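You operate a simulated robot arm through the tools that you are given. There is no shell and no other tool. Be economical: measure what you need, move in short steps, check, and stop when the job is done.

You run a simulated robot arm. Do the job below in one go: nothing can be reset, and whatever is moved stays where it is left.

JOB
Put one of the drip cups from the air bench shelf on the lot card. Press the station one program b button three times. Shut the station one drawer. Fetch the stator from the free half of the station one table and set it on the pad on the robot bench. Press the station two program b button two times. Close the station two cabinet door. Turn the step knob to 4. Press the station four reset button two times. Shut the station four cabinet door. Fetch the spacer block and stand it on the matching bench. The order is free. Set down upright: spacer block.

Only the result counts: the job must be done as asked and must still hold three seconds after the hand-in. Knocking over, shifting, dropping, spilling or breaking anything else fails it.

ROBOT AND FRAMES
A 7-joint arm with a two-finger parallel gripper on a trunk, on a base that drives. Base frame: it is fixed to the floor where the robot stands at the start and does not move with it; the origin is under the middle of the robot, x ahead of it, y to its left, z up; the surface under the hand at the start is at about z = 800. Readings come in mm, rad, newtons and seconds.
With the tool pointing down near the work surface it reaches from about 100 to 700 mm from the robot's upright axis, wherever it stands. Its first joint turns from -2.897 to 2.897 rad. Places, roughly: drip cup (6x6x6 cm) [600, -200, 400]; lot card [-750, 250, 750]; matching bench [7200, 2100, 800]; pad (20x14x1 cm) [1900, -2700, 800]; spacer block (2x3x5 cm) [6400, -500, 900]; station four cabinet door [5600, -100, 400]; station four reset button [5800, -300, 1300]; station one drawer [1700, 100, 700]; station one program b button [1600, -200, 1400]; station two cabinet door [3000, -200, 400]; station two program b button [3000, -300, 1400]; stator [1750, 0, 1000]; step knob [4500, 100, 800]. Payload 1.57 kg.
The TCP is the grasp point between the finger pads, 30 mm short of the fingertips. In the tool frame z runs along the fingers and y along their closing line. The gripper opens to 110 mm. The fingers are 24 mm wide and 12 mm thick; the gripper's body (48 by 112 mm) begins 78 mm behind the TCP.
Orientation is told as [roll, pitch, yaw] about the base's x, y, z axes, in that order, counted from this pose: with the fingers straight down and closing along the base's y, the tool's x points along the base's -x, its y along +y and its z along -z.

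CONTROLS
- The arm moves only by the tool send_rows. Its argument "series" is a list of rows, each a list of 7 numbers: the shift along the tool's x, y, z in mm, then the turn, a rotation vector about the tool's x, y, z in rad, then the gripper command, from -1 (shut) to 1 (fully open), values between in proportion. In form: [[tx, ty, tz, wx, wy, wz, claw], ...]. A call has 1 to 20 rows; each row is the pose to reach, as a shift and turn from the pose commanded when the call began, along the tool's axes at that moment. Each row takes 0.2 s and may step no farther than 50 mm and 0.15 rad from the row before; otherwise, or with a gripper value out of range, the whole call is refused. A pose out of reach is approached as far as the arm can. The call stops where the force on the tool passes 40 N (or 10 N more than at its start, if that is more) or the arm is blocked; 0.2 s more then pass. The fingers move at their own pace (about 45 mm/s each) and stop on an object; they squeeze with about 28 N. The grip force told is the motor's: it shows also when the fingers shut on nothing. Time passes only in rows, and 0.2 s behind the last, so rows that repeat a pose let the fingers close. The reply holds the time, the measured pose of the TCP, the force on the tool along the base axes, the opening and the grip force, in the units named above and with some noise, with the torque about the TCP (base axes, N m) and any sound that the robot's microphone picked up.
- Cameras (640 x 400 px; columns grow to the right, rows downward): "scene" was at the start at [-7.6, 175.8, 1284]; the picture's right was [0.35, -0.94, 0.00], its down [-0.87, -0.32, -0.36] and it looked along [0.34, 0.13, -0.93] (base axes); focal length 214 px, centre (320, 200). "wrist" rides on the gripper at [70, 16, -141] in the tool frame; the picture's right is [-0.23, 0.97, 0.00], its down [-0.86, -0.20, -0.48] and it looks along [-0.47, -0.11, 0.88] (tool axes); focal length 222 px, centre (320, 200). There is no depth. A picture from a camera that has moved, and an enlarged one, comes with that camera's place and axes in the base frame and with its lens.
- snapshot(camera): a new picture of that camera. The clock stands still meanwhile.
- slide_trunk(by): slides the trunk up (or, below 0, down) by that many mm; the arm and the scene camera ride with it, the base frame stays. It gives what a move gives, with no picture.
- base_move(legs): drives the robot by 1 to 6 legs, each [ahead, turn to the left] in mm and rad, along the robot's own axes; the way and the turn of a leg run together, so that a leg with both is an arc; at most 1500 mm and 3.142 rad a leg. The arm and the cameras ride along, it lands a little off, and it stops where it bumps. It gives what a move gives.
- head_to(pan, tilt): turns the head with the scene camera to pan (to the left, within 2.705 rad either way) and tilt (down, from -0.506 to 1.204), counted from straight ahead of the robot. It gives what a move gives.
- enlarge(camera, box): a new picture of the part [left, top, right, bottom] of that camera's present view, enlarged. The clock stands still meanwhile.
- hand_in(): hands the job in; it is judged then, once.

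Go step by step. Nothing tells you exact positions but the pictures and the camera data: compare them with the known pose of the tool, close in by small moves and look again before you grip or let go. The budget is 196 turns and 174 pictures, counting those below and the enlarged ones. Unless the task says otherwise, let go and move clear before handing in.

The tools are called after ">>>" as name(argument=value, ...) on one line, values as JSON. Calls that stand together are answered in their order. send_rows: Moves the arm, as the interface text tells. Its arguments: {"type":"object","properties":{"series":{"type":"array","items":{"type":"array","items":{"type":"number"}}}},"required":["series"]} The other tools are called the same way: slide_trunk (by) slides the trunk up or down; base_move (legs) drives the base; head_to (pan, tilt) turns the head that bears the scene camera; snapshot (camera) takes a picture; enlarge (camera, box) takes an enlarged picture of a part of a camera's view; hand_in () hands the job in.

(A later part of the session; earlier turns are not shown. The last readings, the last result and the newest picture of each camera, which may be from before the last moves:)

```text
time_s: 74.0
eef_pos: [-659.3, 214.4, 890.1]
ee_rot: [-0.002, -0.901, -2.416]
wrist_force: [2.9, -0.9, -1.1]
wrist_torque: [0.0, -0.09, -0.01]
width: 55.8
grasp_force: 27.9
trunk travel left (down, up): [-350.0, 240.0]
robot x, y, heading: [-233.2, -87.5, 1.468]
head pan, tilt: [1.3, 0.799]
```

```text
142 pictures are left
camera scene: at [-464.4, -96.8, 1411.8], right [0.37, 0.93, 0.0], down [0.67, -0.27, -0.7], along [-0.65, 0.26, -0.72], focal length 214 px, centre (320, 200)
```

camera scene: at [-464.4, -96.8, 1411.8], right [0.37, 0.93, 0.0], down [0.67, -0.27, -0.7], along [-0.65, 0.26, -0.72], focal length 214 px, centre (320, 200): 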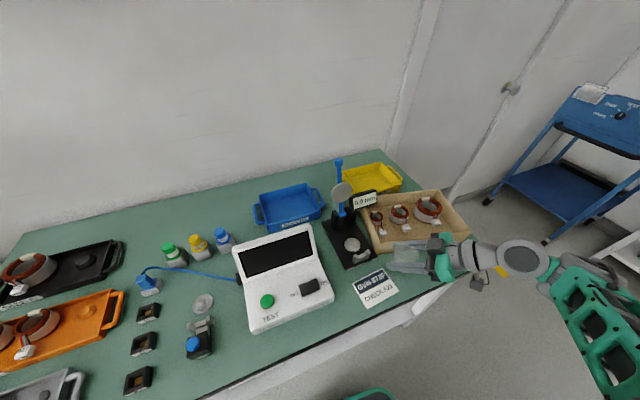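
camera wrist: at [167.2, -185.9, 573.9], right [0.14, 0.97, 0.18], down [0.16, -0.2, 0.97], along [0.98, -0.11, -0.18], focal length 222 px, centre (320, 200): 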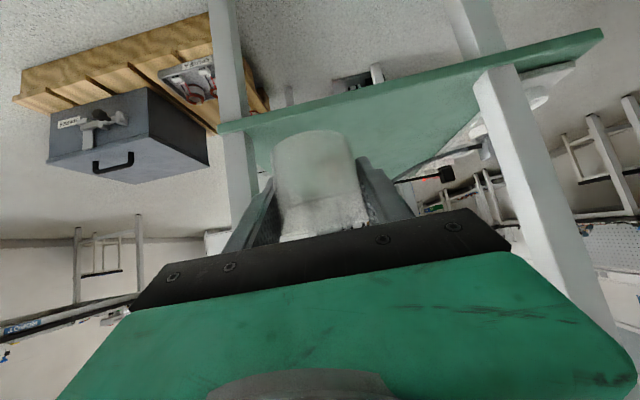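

Triangulating, the table is at about z 820 and the card at (-632, 134). The cup is near the stator box, so I lift first and check.

>>> send_rows(series=[[-30, 0, -24, 0, 0, 0, -0.5], [-47, 0, -37, 0, 0, 0, -0.5], [-47, 0, -37, 0, 0, 0, -0.5]])

>>> enlarge(camera="scene", box=[320, 160, 512, 280])

>>> enlarge(camera="scene", box=[290, 220, 450, 320])

>>> snapshot(camera="wrist")

```text
time_s: 74.8
eef_pos: [-658.9, 213.7, 950.5]
ee_rot: [0.003, -0.902, -2.416]
wrist_force: [-0.4, -0.1, 1.1]
wrist_torque: [-0.01, -0.01, 0.0]
width: 55.9
grasp_force: 28.3
trunk travel left (down, up): [-350.0, 240.0]
robot x, y, heading: [-229.4, -87.0, 1.462]
head pan, tilt: [1.3, 0.799]
```

```text
3.33 times, centred on (416, 220) of scene
camera zoom: at [-464.7, -96.9, 1411.7], right [0.37, 0.93, 0.0], down [0.67, -0.27, -0.7], along [-0.65, 0.26, -0.72], focal length 715 px, centre (0, 133)
```

zoom: 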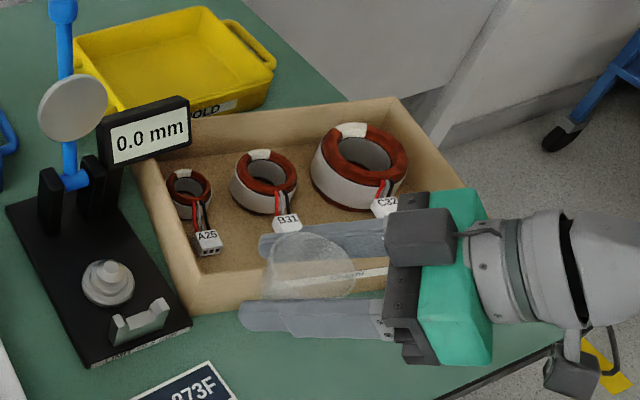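

```text
4.00 times, centred on (370, 270) of scene
camera zoom: at [-464.7, -96.9, 1411.7], right [0.37, 0.93, 0.0], down [0.67, -0.27, -0.7], along [-0.65, 0.26, -0.72], focal length 858 px, centre (120, -80)
```

zoom: 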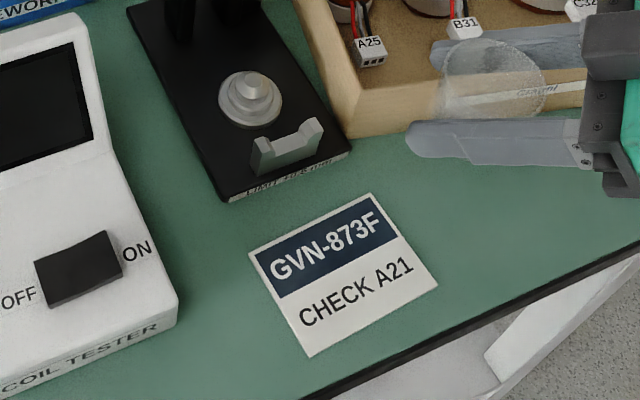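

```text
139 pictures are left
camera wrist: at [-533.8, 303.5, 983.4], right [0.54, -0.82, 0.18], down [-0.25, 0.05, 0.97], along [-0.8, -0.57, -0.18], focal length 222 px, centre (320, 200)
```

wrist: 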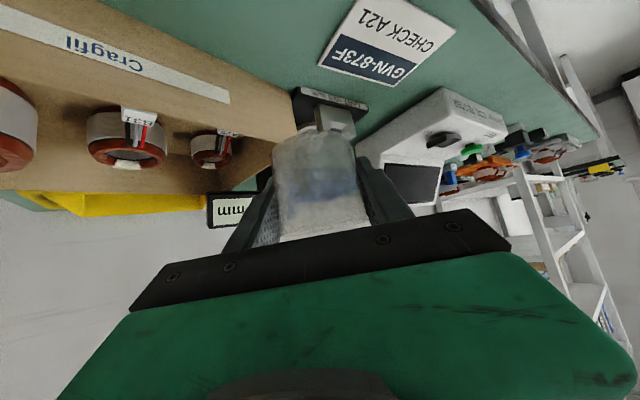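

Comparing pictures, the cup's swing pushed the left end of the stator box about 75 mm back; I'll have to put it right afterwards. First I set the cup on the card: move above (-632, 134).

>>> send_rows(series=[[9, 26, 15, 0, 0, 0, -0.5], [18, 52, 30, 0, 0, 0, -0.5], [26, 78, 50, 0, 0, 0, -0.5], [26, 78, 63, 0, 0, 0, -0.5], [26, 78, 63, 0, 0, 0, -0.5]])

>>> enlarge(camera="scene", box=[290, 200, 482, 320])

>>> snapshot(camera="wrist")

```text
time_s: 76.0
eef_pos: [-632.2, 132.9, 887.3]
ee_rot: [0.0, -0.898, -2.416]
wrist_force: [0.5, -0.8, -0.7]
wrist_torque: [0.04, -0.01, 0.04]
width: 55.7
grasp_force: 28.4
trunk travel left (down, up): [-350.0, 240.0]
robot x, y, heading: [-232.6, -85.5, 1.461]
head pan, tilt: [1.3, 0.799]
```

```text
3.33 times, centred on (386, 260) of scene
camera zoom: at [-464.9, -96.8, 1411.7], right [0.37, 0.93, 0.0], down [0.67, -0.27, -0.7], along [-0.65, 0.26, -0.72], focal length 715 px, centre (100, 0)
```

zoom: 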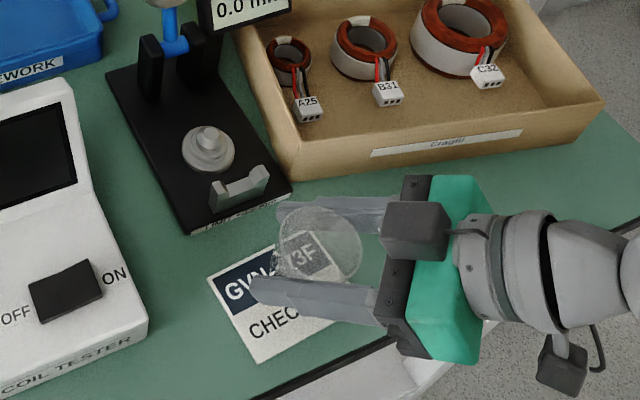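

```text
137 pictures are left
camera wrist: at [-506.8, 223.2, 921.4], right [0.54, -0.82, 0.18], down [-0.25, 0.04, 0.97], along [-0.8, -0.57, -0.18], focal length 222 px, centre (320, 200)
```

wrist: 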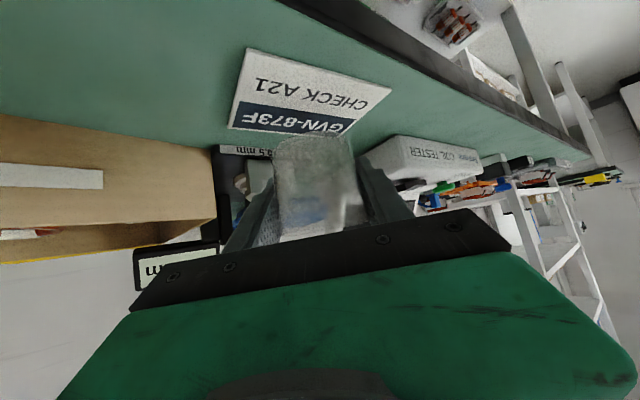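

The cup hangs over the card. I lower it gently until it touches.

>>> send_rows(series=[[7, 3, 10, 0, 0, 0, -0.5], [13, 4, 15, 0, 0, 0, -0.5], [16, 4, 18, 0, 0, 0, -0.5], [19, 4, 20, 0, 0, 0, -0.5]])

>>> enlarge(camera="wrist", box=[220, 40, 412, 160])

```text
time_s: 77.0
eef_pos: [-631.7, 126.3, 863.3]
ee_rot: [0.0, -0.901, -2.415]
wrist_force: [0.5, -0.9, -0.4]
wrist_torque: [0.0, 0.0, -0.01]
width: 55.7
grasp_force: 27.7
trunk travel left (down, up): [-350.0, 240.0]
robot x, y, heading: [-231.3, -84.5, 1.46]
head pan, tilt: [1.3, 0.799]
```

```text
3.33 times, centred on (316, 100) of wrist
camera zoom: at [-506.3, 217.7, 895.9], right [0.54, -0.82, 0.18], down [-0.25, 0.05, 0.97], along [-0.8, -0.57, -0.18], focal length 740 px, centre (333, 533)
```

zoom: 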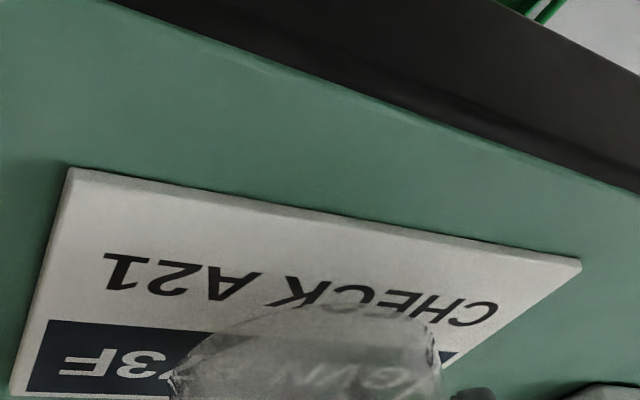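

Not yet touching; a bit lower in small steps.

>>> send_rows(series=[[1.6, 0, 1.2, 0, 0, 0, -0.5], [3.1, 0, 2.5, 0, 0, 0, -0.5]])

>>> send_rows(series=[[1.6, 0, 1.2, 0, 0, 0, -0.5], [3.1, 0, 2.5, 0, 0, 0, -0.5]])

>>> enlarge(camera="wrist", box=[220, 40, 412, 160])

```text
time_s: 77.6
eef_pos: [-631.5, 127.5, 859.5]
ee_rot: [0.002, -0.899, -2.415]
wrist_force: [-0.8, 0.3, 0.0]
wrist_torque: [-0.01, 0.01, -0.01]
width: 55.6
grasp_force: 27.7
trunk travel left (down, up): [-350.0, 240.0]
robot x, y, heading: [-226.7, -83.4, 1.462]
head pan, tilt: [1.3, 0.799]
```

```text
time_s: 78.2
eef_pos: [-632.0, 127.5, 855.1]
ee_rot: [0.001, -0.899, -2.415]
wrist_force: [0.6, 0.3, -0.2]
wrist_torque: [-0.02, 0.03, 0.0]
width: 55.7
grasp_force: 28.0
trunk travel left (down, up): [-350.0, 240.0]
robot x, y, heading: [-230.5, -87.0, 1.459]
head pan, tilt: [1.3, 0.799]
```

```text
3.33 times, centred on (316, 100) of wrist
camera zoom: at [-506.5, 218.1, 888.0], right [0.54, -0.82, 0.18], down [-0.25, 0.05, 0.97], along [-0.8, -0.57, -0.18], focal length 740 px, centre (333, 533)
```

zoom: 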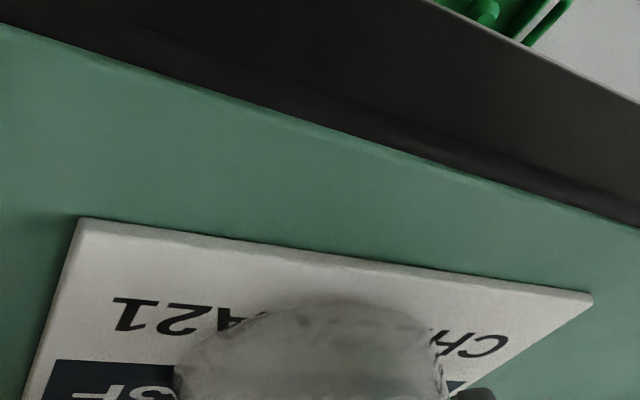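

Nearly down. I keep lowering in small steps, watching the force.

>>> send_rows(series=[[1.2, 0, 0.9, 0, 0, 0, -0.5], [2.3, 0, 1.9, 0, 0, 0, -0.5]])

>>> send_rows(series=[[1.2, 0, 0.9, 0, 0, 0, -0.5], [2.3, 0, 1.9, 0, 0, 0, -0.5]])

>>> send_rows(series=[[1.2, 0, 0.9, 0, 0, 0, -0.5], [2.3, 0, 1.9, 0, 0, 0, -0.5]])

```text
time_s: 78.8
eef_pos: [-631.5, 128.3, 851.9]
ee_rot: [0.0, -0.901, -2.414]
wrist_force: [1.0, 0.5, 1.4]
wrist_torque: [0.02, -0.03, 0.03]
width: 55.8
grasp_force: 27.6
trunk travel left (down, up): [-350.0, 240.0]
robot x, y, heading: [-229.4, -87.6, 1.461]
head pan, tilt: [1.3, 0.799]
```

```text
time_s: 79.4
eef_pos: [-631.8, 126.8, 850.9]
ee_rot: [-0.008, -0.902, -2.406]
wrist_force: [-0.8, 1.3, 21.6]
wrist_torque: [0.12, -0.18, 0.04]
width: 55.7
grasp_force: 27.9
trunk travel left (down, up): [-350.0, 240.0]
robot x, y, heading: [-230.3, -79.5, 1.467]
head pan, tilt: [1.3, 0.799]
```

```text
time_s: 80.1
eef_pos: [-633.0, 129.2, 850.6]
ee_rot: [-0.015, -0.904, -2.401]
wrist_force: [3.7, -1.8, 14.5]
wrist_torque: [-0.24, -0.3, 0.11]
width: 55.9
grasp_force: 27.7
trunk travel left (down, up): [-350.0, 240.0]
robot x, y, heading: [-234.0, -87.5, 1.464]
head pan, tilt: [1.3, 0.799]
stopped in row 2: the force on the tool passed its limit at 41 N (the readings are from after the stop); the commanded pose is now the measured one
```

Contact. I ease up 2 mm, open, and draw back along the tool axis.

>>> send_rows(series=[[-1.6, 0, -1.2, 0, 0, 0, -0.5], [-1.6, 0, -1.2, 0, 0, 0, 0.0], [-1.6, 0, -1.2, 0, 0, 0, 0.3], [-1.6, 0, -1.2, 0, 0, 0, 0.6], [-1.6, 0, -1.2, 0, 0, 0, 0.6], [-1.6, 0, -1.2, 0, 0, 0, 0.6]])

>>> send_rows(series=[[0, 0, -30, 0, 0, 0, 0.6], [0, 0, -70, 0, 0, 0, 0.6], [0, 0, -110, 0, 0, 0, 0.6], [0, 0, -150, 0, 0, 0, 0.6]])

>>> snapshot(camera="scene")

>>> enlarge(camera="scene", box=[310, 180, 470, 280])

```text
time_s: 81.5
eef_pos: [-632.4, 128.6, 851.3]
ee_rot: [-0.008, -0.902, -2.408]
wrist_force: [-2.3, 3.6, 7.8]
wrist_torque: [-0.24, -0.03, -0.06]
width: 84.7
grasp_force: 0.1
trunk travel left (down, up): [-350.0, 240.0]
robot x, y, heading: [-226.8, -81.6, 1.46]
head pan, tilt: [1.3, 0.799]
```

```text
time_s: 82.5
eef_pos: [-543.3, 202.4, 939.8]
ee_rot: [-0.001, -0.904, -2.415]
wrist_force: [0.2, -1.6, 0.3]
wrist_torque: [0.09, 0.04, -0.1]
width: 87.7
grasp_force: 0.0
out of reach, approached as far as the arm can: row 4
trunk travel left (down, up): [-350.0, 240.0]
robot x, y, heading: [-229.1, -84.5, 1.463]
head pan, tilt: [1.3, 0.799]
```

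```text
134 pictures are left
camera scene: at [-464.3, -97.9, 1412.1], right [0.37, 0.93, 0.0], down [0.67, -0.27, -0.7], along [-0.65, 0.26, -0.72], focal length 214 px, centre (320, 200)
```

scene: 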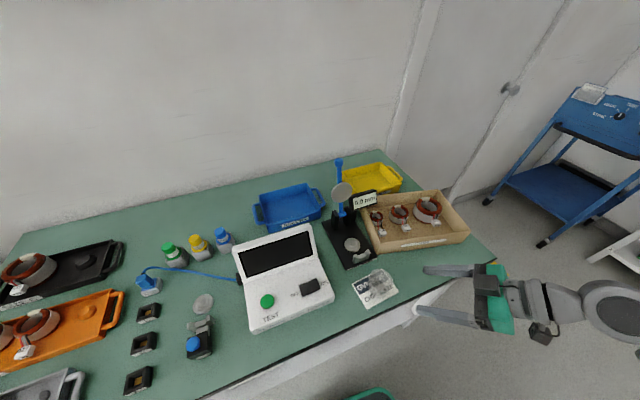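

```text
4.00 times, centred on (390, 230) of scene
camera zoom: at [-464.3, -97.9, 1412.1], right [0.37, 0.93, 0.0], down [0.67, -0.27, -0.7], along [-0.65, 0.26, -0.72], focal length 858 px, centre (40, 80)
```

zoom: 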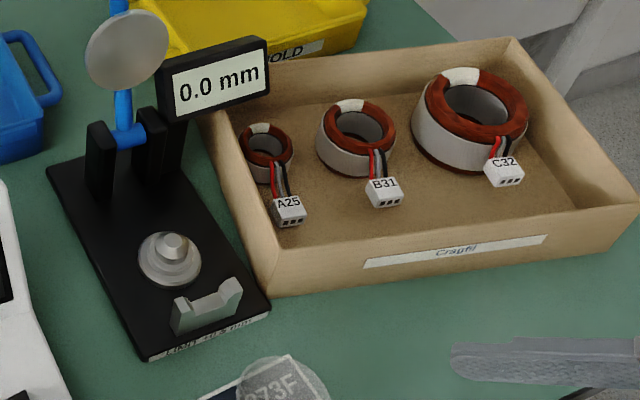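

The cup stands on the card. Now I restore the stator box: its front wall ran from (-641,213) to (-630,497) and is now from (-716,194) to (-649,472). I'll grip the front wall from above; first go vertical over it.

>>> send_rows(series=[[-6, -14, -6, 0, 0.13, 0, 0.6], [-12, -28, -12, 0, 0.26, 0, 0.6], [-18, -42, -19, 0, 0.39, 0, 0.6], [-24, -57, -25, 0, 0.52, 0, 0.6], [-30, -71, -31, 0, 0.65, 0, 0.6], [-36, -86, -38, 0, 0.78, 0, 0.6], [-42, -100, -44, 0, 0.9, 0, 0.6], [-42, -100, -44, 0, 0.9, 0, 0.6]])

>>> send_rows(series=[[-5, -18, 0, 0, 0, -0.122, 0.6], [-10, -36, 0, 0, 0, -0.243, 0.6], [-15, -54, 0, 0, 0, -0.365, 0.6], [-20, -72, 0, 0, 0, -0.486, 0.6], [-25, -90, 0, 0, 0, -0.608, 0.6], [-25, -90, 0, 0, 0, -0.608, 0.6]])

>>> snapshot(camera="wrist")

>>> enlarge(camera="scene", box=[310, 160, 502, 280])

```text
time_s: 84.3
eef_pos: [-605.0, 285.0, 1000.6]
ee_rot: [-0.009, -0.023, -2.412]
wrist_force: [-0.3, 0.3, 0.4]
wrist_torque: [-0.03, 0.0, 0.0]
width: 88.0
grasp_force: 0.1
trunk travel left (down, up): [-350.0, 240.0]
robot x, y, heading: [-229.8, -86.3, 1.459]
head pan, tilt: [1.3, 0.799]
```

```text
time_s: 85.7
eef_pos: [-683.8, 335.9, 1000.3]
ee_rot: [-0.006, 0.0, -1.806]
wrist_force: [-0.2, 0.5, -0.2]
wrist_torque: [-0.01, 0.03, -0.01]
width: 87.9
grasp_force: 0.1
trunk travel left (down, up): [-350.0, 240.0]
robot x, y, heading: [-231.2, -88.1, 1.457]
head pan, tilt: [1.3, 0.799]
```

```text
132 pictures are left
camera wrist: at [-651.8, 399.1, 1142.7], right [0.89, -0.45, -0.01], down [-0.39, -0.79, 0.48], along [-0.22, -0.43, -0.88], focal length 222 px, centre (320, 200)
```

wrist: 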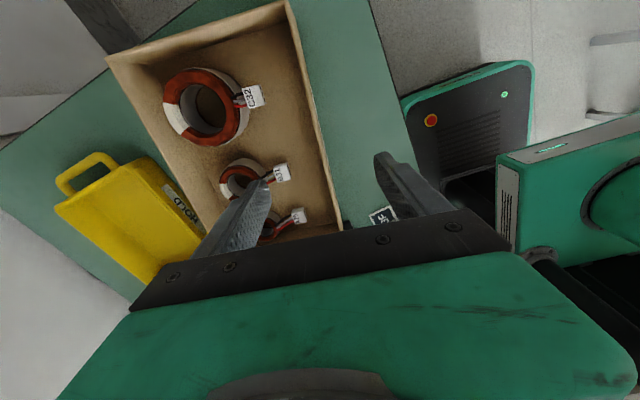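

```text
3.33 times, centred on (406, 220) of scene
camera zoom: at [-465.1, -96.5, 1411.7], right [0.37, 0.93, 0.0], down [0.67, -0.27, -0.7], along [-0.65, 0.26, -0.72], focal length 715 px, centre (33, 133)
```

zoom: 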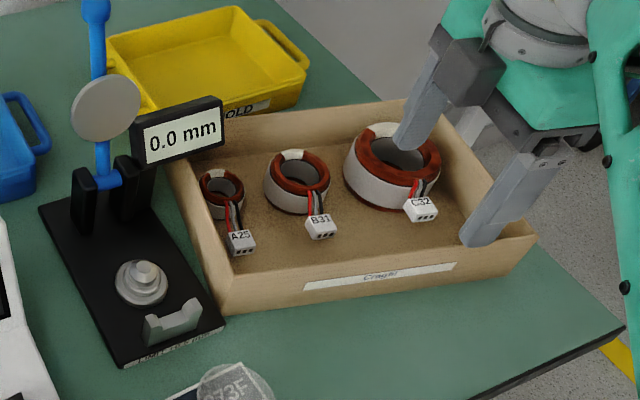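

The wall top fits at z≈880. I descend over the wall between the B31 and C32 plugs with a narrower opening.

>>> send_rows(series=[[10, -4, 20, 0, 0, 0, 0.1], [19, -7.6, 40, 0, 0, 0, 0.1], [19, -7.6, 60, 0, 0, 0, 0.1], [19, -7.6, 60, 0, 0, 0, 0.1]])

>>> snapshot(camera="wrist")

>>> enlarge(camera="scene", box=[310, 160, 502, 280])

```text
time_s: 86.7
eef_pos: [-687.0, 355.8, 941.9]
ee_rot: [-0.003, 0.003, -1.805]
wrist_force: [0.3, -0.1, 0.5]
wrist_torque: [0.03, 0.0, 0.0]
width: 60.8
grasp_force: 0.2
trunk travel left (down, up): [-350.0, 240.0]
robot x, y, heading: [-226.7, -82.1, 1.462]
head pan, tilt: [1.3, 0.799]
```

```text
130 pictures are left
camera wrist: at [-654.8, 419.5, 1083.6], right [0.89, -0.45, -0.01], down [-0.39, -0.79, 0.48], along [-0.22, -0.43, -0.88], focal length 222 px, centre (320, 200)
```

wrist: 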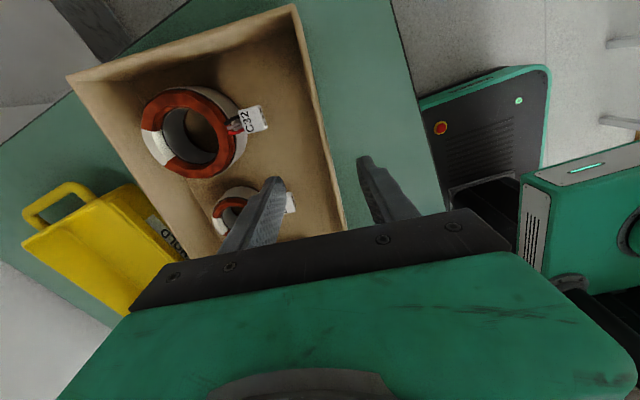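

```text
3.33 times, centred on (406, 220) of scene
camera zoom: at [-464.8, -96.6, 1411.7], right [0.37, 0.93, 0.0], down [0.67, -0.27, -0.7], along [-0.65, 0.26, -0.72], focal length 715 px, centre (33, 133)
```

zoom: 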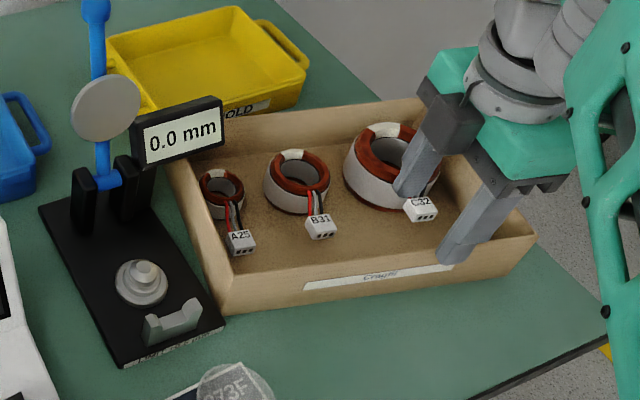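

Aligned with the wall. I descend and close on it.

>>> send_rows(series=[[0, 1.5, 20, 0, 0, 0, 0.1], [0, 1.5, 40, 0, 0, 0, 0.1], [0, 1.5, 55, 0, 0, 0, 0.1], [0, 1.5, 55, 0, 0, 0, 0.1]])

>>> send_rows(series=[[0, 0, 0, 0, 0, 0, -0.3], [0, 0, 0, 0, 0, 0, -0.6], [0, 0, 0, 0, 0, 0, -1], [0, 0, 0, 0, 0, 0, -1], [0, 0, 0, 0, 0, 0, -1]])

>>> enlarge(camera="scene", box=[310, 160, 502, 280])

```text
time_s: 87.7
eef_pos: [-685.8, 354.0, 885.6]
ee_rot: [-0.004, 0.002, -1.806]
wrist_force: [0.3, 0.4, -0.3]
wrist_torque: [-0.02, -0.01, 0.03]
width: 60.4
grasp_force: 0.0
trunk travel left (down, up): [-350.0, 240.0]
robot x, y, heading: [-231.9, -85.0, 1.462]
head pan, tilt: [1.3, 0.799]
```

```text
time_s: 88.9
eef_pos: [-684.9, 354.6, 886.0]
ee_rot: [-0.005, 0.001, -1.806]
wrist_force: [4.9, 0.0, 0.7]
wrist_torque: [-0.05, -0.29, 0.18]
width: 3.3
grasp_force: 24.6
trunk travel left (down, up): [-350.0, 240.0]
robot x, y, heading: [-225.8, -85.5, 1.461]
head pan, tilt: [1.3, 0.799]
```

```text
3.33 times, centred on (406, 220) of scene
camera zoom: at [-464.3, -96.6, 1411.8], right [0.37, 0.93, 0.0], down [0.67, -0.27, -0.7], along [-0.65, 0.26, -0.72], focal length 715 px, centre (33, 133)
```

zoom: 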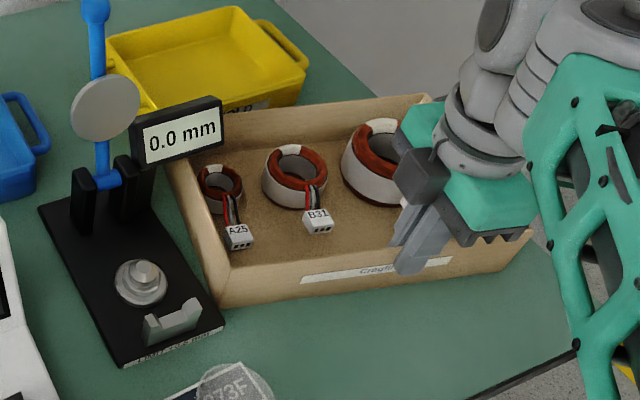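

Wall gripped (3.3 mm). I drag it slowly back by (+51, +23) mm with a 0.2 rad turn.

>>> send_rows(series=[[3.4, 4.4, 0, 0, 0, -0.02, -1], [6.8, 8.8, 0, 0, 0, -0.04, -1], [10.3, 13.3, 0, 0, 0, -0.06, -1], [13.7, 17.7, 0, 0, 0, -0.08, -1], [17.1, 22.1, 0, 0, 0, -0.1, -1], [20.5, 26.5, 0, 0, 0, -0.12, -1], [23.9, 31, 0, 0, 0, -0.14, -1], [27.4, 35.4, 0, 0, 0, -0.16, -1], [30.8, 39.8, 0, 0, 0, -0.18, -1], [34.2, 44.2, 0, 0, 0, -0.198, -1], [34.2, 44.2, 0, 0, 0, -0.198, -1]])

>>> enlarge(camera="scene", box=[310, 160, 502, 280])

```text
time_s: 91.3
eef_pos: [-635.2, 377.1, 886.2]
ee_rot: [-0.005, 0.003, -1.607]
wrist_force: [-5.9, -1.7, 4.5]
wrist_torque: [-0.09, -0.17, -0.15]
width: 3.6
grasp_force: 23.7
trunk travel left (down, up): [-350.0, 240.0]
robot x, y, heading: [-230.2, -86.8, 1.466]
head pan, tilt: [1.3, 0.799]
```

```text
3.33 times, centred on (406, 220) of scene
camera zoom: at [-465.2, -97.2, 1411.7], right [0.37, 0.93, 0.0], down [0.67, -0.27, -0.7], along [-0.65, 0.26, -0.72], focal length 715 px, centre (33, 133)
```

zoom: 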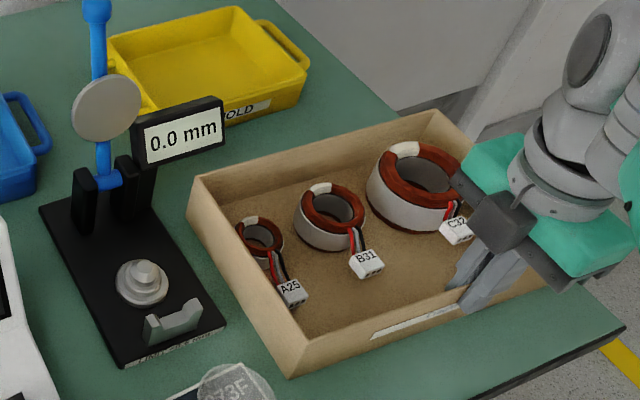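

The box is nearly back; about 8 mm more toward the front edge.

>>> send_rows(series=[[0, 3, 0, 0, 0, 0, -1], [0, 6, 0, 0, 0, 0, -1], [0, 8.5, 0, 0, 0, 0, -1], [0, 8.5, 0, 0, 0, 0, -1]])

>>> send_rows(series=[[0, 0, 0, 0, 0, 0, -0.7], [0, 0, 0, 0, 0, 0, -0.4], [0, 0, 0, 0, 0, 0, -0.4], [0, 0, -40, 0, 0, 0, -0.4], [0, 0, -80, 0, 0, 0, -0.4], [0, 0, -120, 0, 0, 0, -0.4]])

>>> snapshot(camera="wrist")

>>> enlarge(camera="scene", box=[310, 160, 502, 280])

```text
time_s: 92.3
eef_pos: [-626.9, 377.5, 885.5]
ee_rot: [-0.005, 0.003, -1.607]
wrist_force: [-8.5, -0.1, 7.5]
wrist_torque: [0.0, -0.09, 0.01]
width: 3.2
grasp_force: 24.5
trunk travel left (down, up): [-350.0, 240.0]
robot x, y, heading: [-231.0, -86.1, 1.461]
head pan, tilt: [1.3, 0.799]
```

```text
time_s: 93.7
eef_pos: [-624.8, 381.2, 1006.9]
ee_rot: [-0.005, 0.002, -1.609]
wrist_force: [0.1, 0.6, 0.0]
wrist_torque: [0.0, 0.02, 0.01]
width: 32.9
grasp_force: 0.1
trunk travel left (down, up): [-350.0, 240.0]
robot x, y, heading: [-227.6, -82.9, 1.464]
head pan, tilt: [1.3, 0.799]
```

```text
126 pictures are left
camera wrist: at [-606.1, 448.9, 1148.1], right [0.96, -0.26, -0.01], down [-0.23, -0.85, 0.48], along [-0.13, -0.46, -0.88], focal length 222 px, centre (320, 200)
```

wrist: 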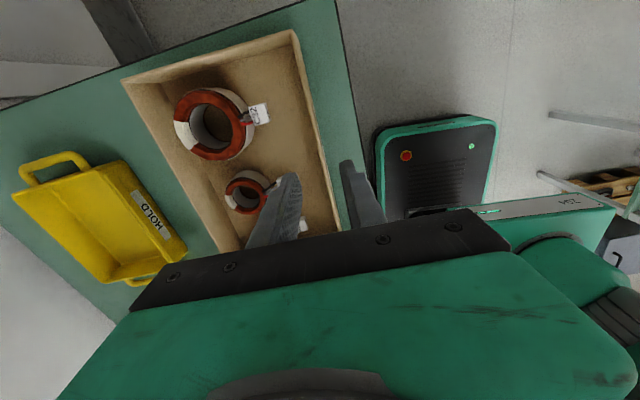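

```text
3.33 times, centred on (406, 220) of scene
camera zoom: at [-464.3, -97.0, 1411.8], right [0.37, 0.93, 0.0], down [0.67, -0.27, -0.7], along [-0.65, 0.26, -0.72], focal length 715 px, centre (33, 133)
```

zoom: 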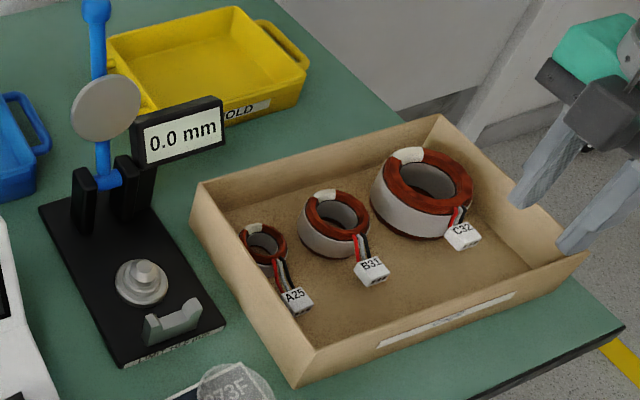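

Box is back to within a few mm of its original place. I retract the arm and drive into the aisle toward the stations.

>>> send_rows(series=[[-26, 23, 0, 0, 0, 0, -0.4], [-52, 47, 0, 0, 0, 0, -0.4], [-78, 70, 0, 0, 0, 0, -0.4], [-104, 93, 0, 0, 0, 0, -0.4], [-130, 117, 0, 0, 0, 0, -0.4], [-156, 140, 0, 0, 0, 0, -0.4]])

>>> base_move(legs=[[0, -0.85], [1370, 0], [0, -0.61]])

>>> head_to(pan=-0.7, tilt=0.3)

>>> snapshot(camera="scene")

```text
time_s: 95.1
eef_pos: [-490.7, 215.9, 1005.6]
ee_rot: [-0.006, 0.0, -1.61]
wrist_force: [-0.6, -0.5, 0.2]
wrist_torque: [-0.03, 0.0, 0.01]
width: 33.0
grasp_force: 0.0
trunk travel left (down, up): [-350.0, 240.0]
robot x, y, heading: [-232.7, -87.4, 1.46]
head pan, tilt: [1.3, 0.799]
```

```text
time_s: 105.7
eef_pos: [1167.7, 938.5, 1007.4]
ee_rot: [-0.005, 0.001, -3.116]
wrist_force: [0.4, 0.6, 0.0]
wrist_torque: [-0.03, 0.01, -0.04]
width: 33.1
grasp_force: 0.0
trunk travel left (down, up): [-350.0, 240.0]
robot x, y, heading: [882.5, 656.4, -0.043]
head pan, tilt: [1.3, 0.799]
```

```text
time_s: 107.6
eef_pos: [1168.8, 938.3, 1006.4]
ee_rot: [-0.005, 0.002, -3.115]
wrist_force: [0.4, -0.3, 0.6]
wrist_torque: [-0.01, 0.0, -0.01]
width: 33.2
grasp_force: 0.0
trunk travel left (down, up): [-350.0, 240.0]
robot x, y, heading: [886.0, 656.1, -0.048]
head pan, tilt: [-0.7, 0.3]
```

```text
124 pictures are left
camera scene: at [899.3, 754.4, 1456.1], right [-0.68, -0.74, 0.0], down [-0.22, 0.2, -0.96], along [0.7, -0.65, -0.3], focal length 214 px, centre (320, 200)
```

scene: 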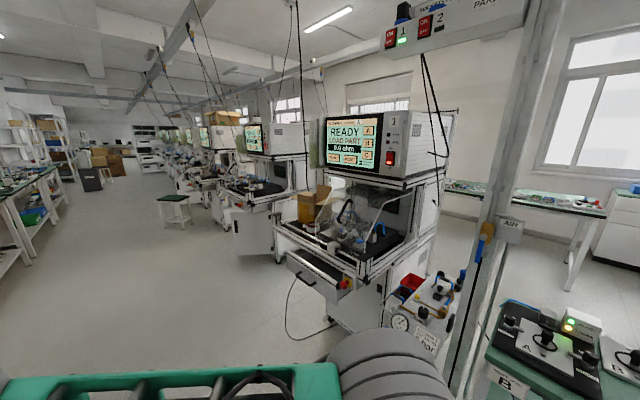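

I see station one with its panel (A/B/C buttons) and an open drawer. I enlarge.

>>> enlarge(camera="scene", box=[260, 100, 452, 220])

>>> enlarge(camera="scene", box=[260, 180, 452, 300])

```text
3.33 times, centred on (356, 160) of scene
camera zoom: at [899.3, 754.4, 1456.1], right [-0.68, -0.74, 0.0], down [-0.22, 0.2, -0.96], along [0.7, -0.65, -0.3], focal length 715 px, centre (200, 333)
```

zoom: 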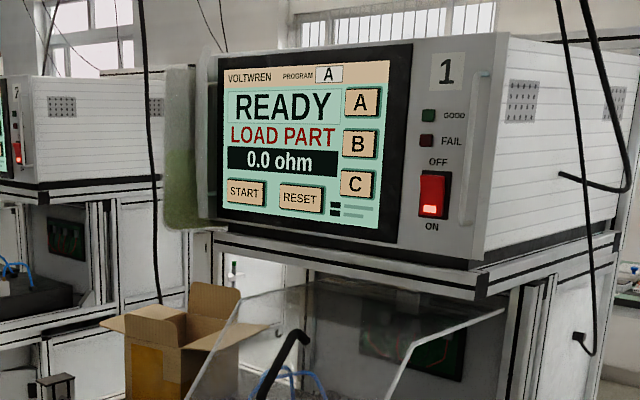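

```text
3.33 times, centred on (356, 240) of scene
camera zoom: at [899.3, 754.4, 1456.1], right [-0.68, -0.74, 0.0], down [-0.22, 0.2, -0.96], along [0.7, -0.65, -0.3], focal length 715 px, centre (200, 67)
```

zoom: 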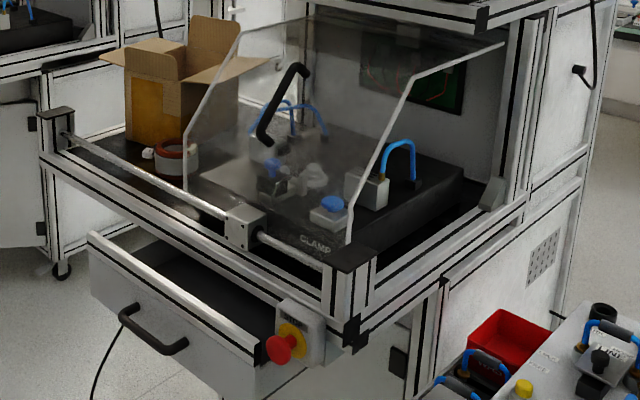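

B is at about (1565, -200, 1407) on a panel facing +y; the drawer is pulled out to y≈150. I drive in front of station one.

>>> base_move(legs=[[714, 0], [0, -1.52], [60, 0]])

>>> head_to(pan=0.0, tilt=0.3)

>>> snapshot(camera="scene")

```text
time_s: 115.9
eef_pos: [1890.3, 298.4, 1006.3]
ee_rot: [-0.006, 0.001, 1.643]
wrist_force: [-0.1, 0.6, 0.1]
wrist_torque: [0.01, 0.0, -0.02]
width: 32.8
grasp_force: 0.0
trunk travel left (down, up): [-350.0, 240.0]
robot x, y, heading: [1595.9, 570.5, -1.571]
head pan, tilt: [-0.7, 0.3]
```

```text
time_s: 116.9
eef_pos: [1890.9, 297.5, 1007.5]
ee_rot: [-0.007, 0.002, 1.642]
wrist_force: [0.2, -0.3, 0.1]
wrist_torque: [-0.02, 0.0, 0.03]
width: 33.3
grasp_force: 0.0
trunk travel left (down, up): [-350.0, 240.0]
robot x, y, heading: [1593.6, 568.4, -1.575]
head pan, tilt: [0.0, 0.3]
```

```text
121 pictures are left
camera scene: at [1752.5, 537.6, 1456.1], right [-1.0, 0.0, 0.0], down [0.0, 0.3, -0.96], along [0.0, -0.96, -0.3], focal length 214 px, centre (320, 200)
```

scene: 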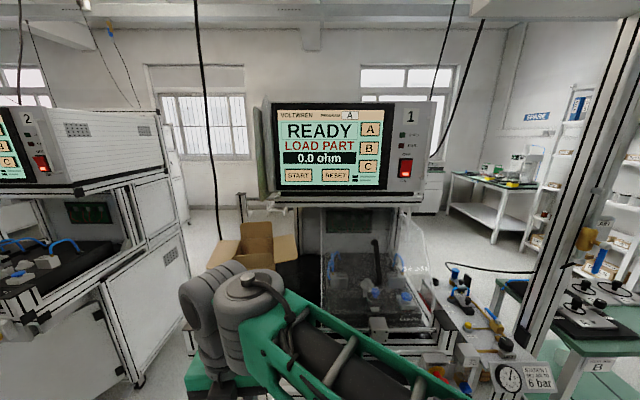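

B is triangulated at about (1583, -225, 1406). I raise the trunk and bring the tool horizontal, pointing at the panel.

>>> slide_trunk(by=200)

>>> send_rows(series=[[11, 28, -18, 0, 0.143, 0, -1], [23, 57, -35, 0, 0.286, 0, -1], [34, 85, -53, 0, 0.428, 0, -1], [46, 113, -70, 0, 0.571, 0, -1], [57, 141, -88, 0, 0.714, 0, -1], [69, 170, -105, 0, 0.857, 0, -1], [80, 198, -123, 0, 1.0, 0, -1], [92, 226, -140, 0, 1.142, 0, -1], [103, 254, -158, 0, 1.285, 0, -1], [115, 283, -175, 0, 1.428, 0, -1], [126, 311, -193, 0, 1.57, 0, -1], [126, 311, -193, 0, 1.57, 0, -1]])

>>> snapshot(camera="scene")

>>> snapshot(camera="wrist")

```text
time_s: 119.1
eef_pos: [1889.5, 297.6, 1205.6]
ee_rot: [-0.004, 0.002, 1.643]
wrist_force: [0.3, -0.5, 0.0]
wrist_torque: [0.01, -0.02, -0.02]
width: 33.0
grasp_force: 0.1
trunk travel left (down, up): [-550.0, 40.0]
robot x, y, heading: [1599.9, 566.8, -1.574]
head pan, tilt: [0.0, 0.3]
```

```text
time_s: 121.9
eef_pos: [1857.4, 158.4, 1300.7]
ee_rot: [-0.542, 1.25, 1.708]
wrist_force: [-0.2, 0.0, 1.0]
wrist_torque: [-0.06, -0.02, 0.05]
width: 0.2
grasp_force: 21.4
out of reach, approached as far as the arm can: row 3, 4, 5, 6, 7, 8, 9, 10, 11, 12
trunk travel left (down, up): [-550.0, 40.0]
robot x, y, heading: [1596.8, 568.6, -1.57]
head pan, tilt: [0.0, 0.3]
stopped in row 12: the arm was blocked; the commanded pose is now the measured one
```

```text
120 pictures are left
camera scene: at [1749.5, 539.4, 1653.8], right [-1.0, 0.0, 0.0], down [0.0, 0.29, -0.96], along [0.0, -0.96, -0.29], focal length 214 px, centre (320, 200)
```

scene: 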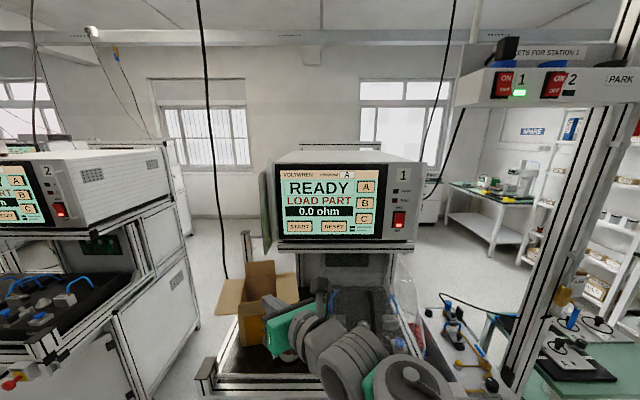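

```text
119 pictures are left
camera wrist: at [1758.9, 230.5, 1402.0], right [-0.77, -0.52, -0.37], down [-0.18, 0.74, -0.65], along [0.61, -0.43, -0.66], focal length 222 px, centre (320, 200)
```

wrist: 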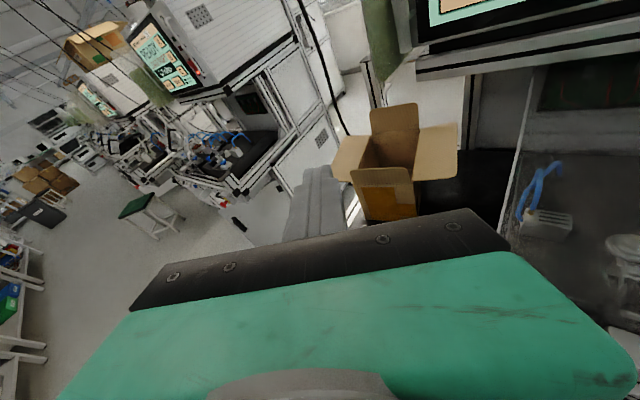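

The tool got near horizontal, but off to the left; horizontal reach works radially with the forearm up, for which the base must stand closer. So the drawer comes first. I bring the hand back to vertical in front.

>>> send_rows(series=[[-7, 15, -15, -0.022, -0.128, 0, -1], [-14, 30, -30, -0.044, -0.256, 0, -1], [-21, 46, -46, -0.066, -0.384, 0, -1], [-28, 61, -61, -0.088, -0.512, 0, -1], [-35, 76, -76, -0.11, -0.64, 0, -1], [-42, 91, -91, -0.131, -0.768, 0, -1], [-49, 106, -107, -0.153, -0.896, 0, -1], [-56, 122, -122, -0.175, -1.024, 0, -1], [-63, 137, -137, -0.197, -1.152, 0, -1], [-70, 152, -152, -0.219, -1.28, 0, -1], [-70, 152, -152, -0.219, -1.28, 0, -1]])

>>> head_to(pan=0.0, tilt=0.9)

>>> snapshot(camera="scene")

>>> snapshot(camera="wrist")

```text
time_s: 122.5
eef_pos: [1886.5, 216.2, 1294.4]
ee_rot: [-0.301, 1.046, 2.135]
wrist_force: [0.6, -0.2, 0.3]
wrist_torque: [0.03, 0.03, -0.03]
width: 0.2
grasp_force: 20.6
trunk travel left (down, up): [-550.0, 40.0]
robot x, y, heading: [1598.1, 569.2, -1.568]
head pan, tilt: [0.0, 0.3]
stopped in row 2: the arm was blocked; the commanded pose is now the measured one
```

```text
time_s: 123.5
eef_pos: [1886.3, 217.1, 1295.3]
ee_rot: [-0.298, 1.044, 2.133]
wrist_force: [0.5, -0.7, -0.3]
wrist_torque: [-0.01, 0.02, 0.02]
width: 0.0
grasp_force: 21.6
trunk travel left (down, up): [-550.0, 40.0]
robot x, y, heading: [1600.8, 568.5, -1.57]
head pan, tilt: [0.0, 0.901]
```

```text
118 pictures are left
camera scene: at [1752.5, 555.9, 1604.3], right [-1.0, 0.0, 0.0], down [0.0, 0.78, -0.62], along [0.0, -0.62, -0.78], focal length 214 px, centre (320, 200)
```

scene: 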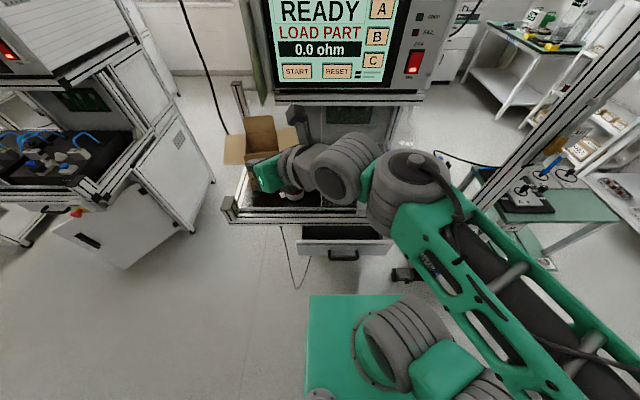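

```text
117 pictures are left
camera wrist: at [1795.6, 252.0, 1421.1], right [-0.72, -0.61, -0.34], down [-0.43, 0.77, -0.48], along [0.55, -0.2, -0.81], focal length 222 px, centre (320, 200)
```

wrist: 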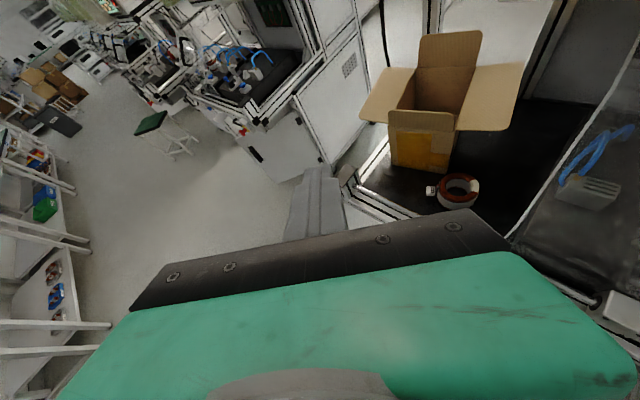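

The wrist is near a singular pose. I rotate back slowly without translation.

>>> send_rows(series=[[0, 0, -5, -0.012, -0.07, 0, -1], [0, 0, -10, -0.024, -0.14, 0, -1], [0, 0, -15, -0.036, -0.21, 0, -1], [0, 0, -20, -0.048, -0.28, 0, -1], [0, 0, -25, -0.06, -0.35, 0, -1], [0, 0, -30, -0.072, -0.42, 0, -1], [0, 0, -35, -0.084, -0.49, 0, -1], [0, 0, -40, -0.097, -0.56, 0, -1], [0, 0, -45, -0.109, -0.63, 0, -1], [0, 0, -50, -0.121, -0.7, 0, -1], [0, 0, -55, -0.133, -0.77, 0, -1], [0, 0, -60, -0.145, -0.84, 0, -1], [0, 0, -65, -0.157, -0.91, 0, -1], [0, 0, -70, -0.169, -0.98, 0, -1], [0, 0, -75, -0.181, -1.055, 0, -1]])

>>> snapshot(camera="scene")

```text
time_s: 126.7
eef_pos: [1847.9, 245.4, 1294.7]
ee_rot: [0.033, 0.103, 2.304]
wrist_force: [0.7, -0.8, 0.5]
wrist_torque: [0.03, 0.05, -0.06]
width: 0.0
grasp_force: 21.0
out of reach, approached as far as the arm can: row 12, 13, 14, 15
trunk travel left (down, up): [-550.0, 40.0]
robot x, y, heading: [1597.2, 571.0, -1.57]
head pan, tilt: [0.0, 0.901]
```

```text
116 pictures are left
camera scene: at [1753.5, 556.8, 1603.7], right [-1.0, 0.0, 0.0], down [0.0, 0.78, -0.62], along [0.0, -0.62, -0.78], focal length 214 px, centre (320, 200)
```

scene: 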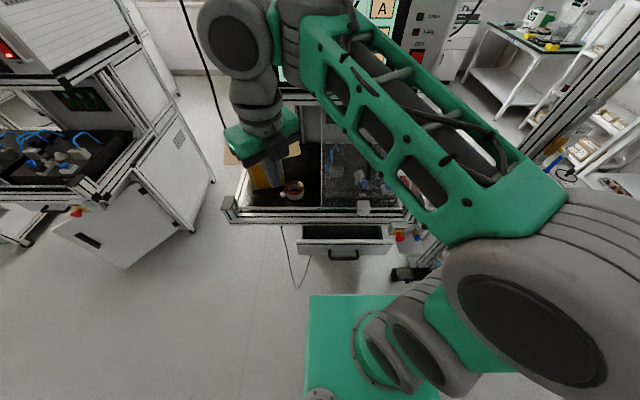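

Vertical again. I set the hand in front of the drawer, lower the trunk and then check the residual tilt.

>>> send_rows(series=[[-29, 18, 0, 0, 0, -0.14, -1], [-58, 37, 0, 0, 0, -0.28, -1], [-86, 55, 0, 0, 0, -0.42, -1], [-115, 73, 0, 0, 0, -0.56, -1], [-144, 92, 0, 0, 0, -0.7, -1], [-173, 110, 0, 0, 0, -0.84, -1], [-173, 110, 0, 0, 0, -0.84, -1]])

>>> slide_trunk(by=-500)

>>> snapshot(camera="scene")

>>> snapshot(camera="wrist")

```text
time_s: 128.3
eef_pos: [1730.3, 307.7, 1268.5]
ee_rot: [0.098, 0.045, 3.141]
wrist_force: [0.7, 0.7, 0.0]
wrist_torque: [-0.03, 0.0, 0.0]
width: 0.0
grasp_force: 21.5
out of reach, approached as far as the arm can: row 3, 4, 5, 6, 7
trunk travel left (down, up): [-550.0, 40.0]
robot x, y, heading: [1596.6, 571.5, -1.573]
head pan, tilt: [0.0, 0.901]
```

```text
refused: -500 is not a number from -400 to 400
```

```text
115 pictures are left
camera scene: at [1752.4, 556.6, 1603.8], right [-1.0, 0.0, 0.0], down [0.0, 0.78, -0.62], along [0.0, -0.62, -0.78], focal length 214 px, centre (320, 200)
```

scene: 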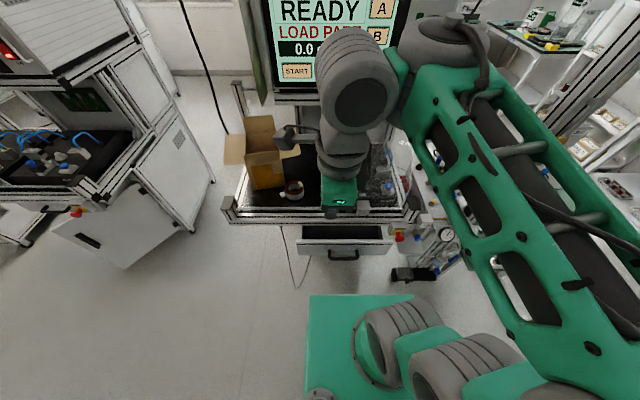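

```text
114 pictures are left
camera wrist: at [1793.7, 305.7, 1413.7], right [-0.23, -0.97, 0.09], down [-0.87, 0.25, 0.42], along [-0.43, 0.02, -0.9], focal length 222 px, centre (320, 200)
```

wrist: 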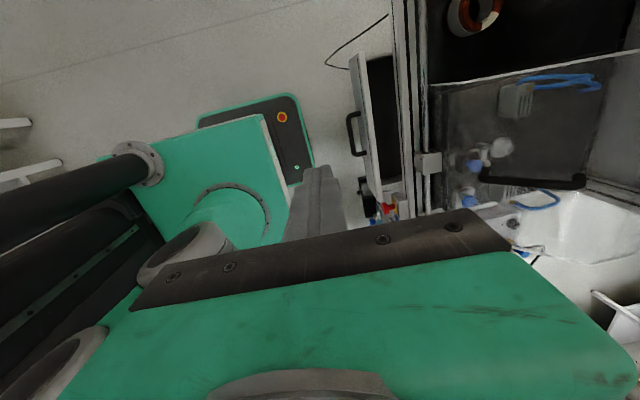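

Handle seen at about (1652, 160, 700). I lower the trunk in two slides.

>>> slide_trunk(by=-400)

>>> slide_trunk(by=-150)

>>> snapshot(camera="wrist")

>>> snapshot(camera="scene")

```text
time_s: 132.1
eef_pos: [1730.3, 306.9, 868.2]
ee_rot: [0.098, 0.045, 3.14]
wrist_force: [-0.4, -0.5, 0.1]
wrist_torque: [-0.01, -0.03, -0.01]
width: 0.0
grasp_force: 21.0
trunk travel left (down, up): [-150.0, 440.0]
robot x, y, heading: [1595.2, 566.4, -1.567]
head pan, tilt: [0.0, 0.901]
```

```text
time_s: 133.8
eef_pos: [1730.0, 307.4, 718.4]
ee_rot: [0.099, 0.043, 3.14]
wrist_force: [-0.6, 0.9, 0.2]
wrist_torque: [0.0, -0.02, -0.02]
width: 0.0
grasp_force: 21.1
trunk travel left (down, up): [0.0, 590.0]
robot x, y, heading: [1599.6, 567.2, -1.57]
head pan, tilt: [0.0, 0.901]
```

```text
113 pictures are left
camera wrist: at [1793.7, 304.9, 863.6], right [-0.23, -0.97, 0.09], down [-0.87, 0.25, 0.42], along [-0.43, 0.02, -0.9], focal length 222 px, centre (320, 200)
```

wrist: 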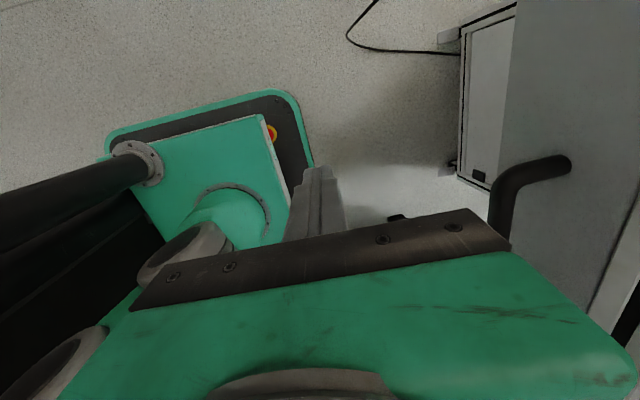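

```text
112 pictures are left
camera scene: at [1752.5, 556.0, 1053.9], right [-1.0, 0.0, 0.0], down [0.0, 0.78, -0.62], along [0.0, -0.62, -0.78], focal length 214 px, centre (320, 200)
```

scene: 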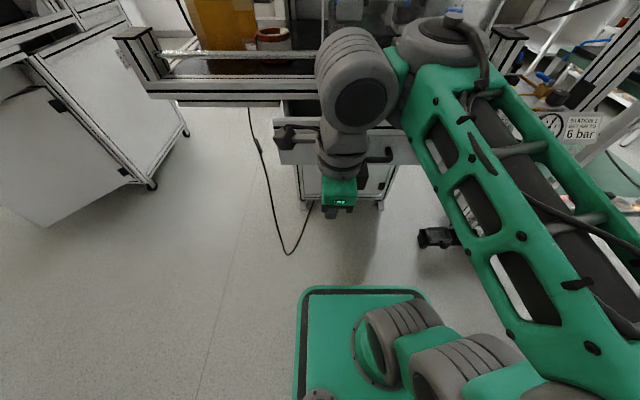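

I align with the handle's middle and tilt the tips toward the drawer.

>>> send_rows(series=[[-27, 20, 4, -0.08, 0, 0, -1], [-54, 40, 8, -0.16, 0, 0, -1], [-80, 60, 12, -0.25, 0, 0, -1], [-80, 60, 12, -0.25, 0, 0, -1]])

>>> snapshot(camera="wrist")

```text
time_s: 134.7
eef_pos: [1726.2, 227.4, 656.7]
ee_rot: [0.149, -0.004, 3.114]
wrist_force: [0.8, -0.5, 0.1]
wrist_torque: [0.0, 0.0, 0.0]
width: 0.3
grasp_force: 21.5
out of reach, approached as far as the arm can: row 1, 2, 3, 4
trunk travel left (down, up): [0.0, 590.0]
robot x, y, heading: [1597.1, 569.8, -1.574]
head pan, tilt: [0.0, 0.901]
stopped in row 4: the arm was blocked; the commanded pose is now the measured one
```

```text
111 pictures are left
camera wrist: at [1795.7, 230.7, 799.1], right [-0.25, -0.96, 0.15], down [-0.85, 0.29, 0.45], along [-0.47, -0.01, -0.88], focal length 222 px, centre (320, 200)
```

wrist: 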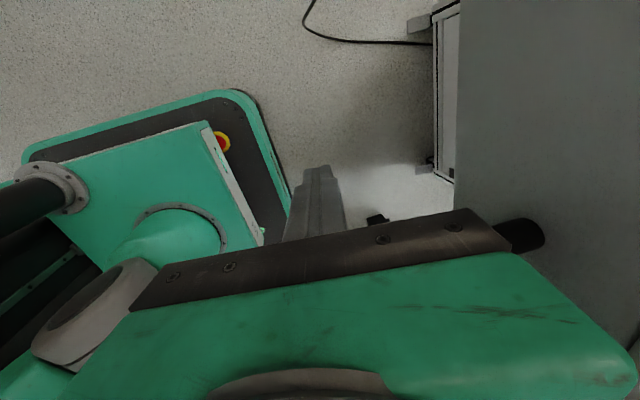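

The arm reaches no farther right in this posture, so I turn the base slightly to bring the fingers in front of the handle.

>>> base_move(legs=[[0, -0.2]])

>>> snapshot(camera="wrist")

```text
time_s: 135.9
eef_pos: [1657.1, 208.6, 656.7]
ee_rot: [0.138, -0.003, 2.92]
wrist_force: [0.0, 0.7, 0.1]
wrist_torque: [-0.01, 0.0, -0.02]
width: 0.0
grasp_force: 21.2
trunk travel left (down, up): [0.0, 590.0]
robot x, y, heading: [1603.1, 569.8, -1.758]
head pan, tilt: [0.0, 0.901]
stopped in leg 1: the force on the tool passed its limit at 52 N (the readings are from after the stop); the commanded pose is now the measured one
```

```text
110 pictures are left
camera wrist: at [1726.0, 196.6, 798.4], right [-0.43, -0.89, 0.13], down [-0.77, 0.44, 0.45], along [-0.46, 0.09, -0.88], focal length 222 px, centre (320, 200)
```

wrist: 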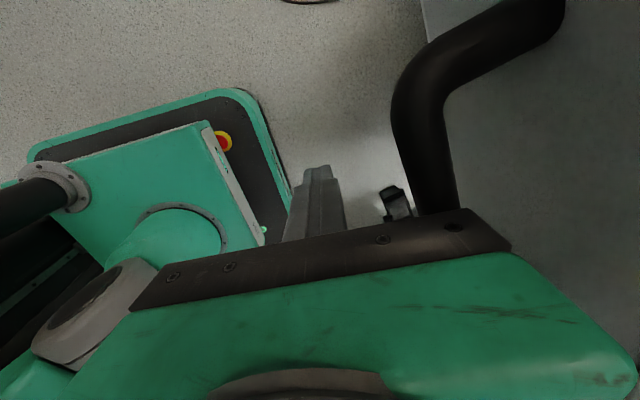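

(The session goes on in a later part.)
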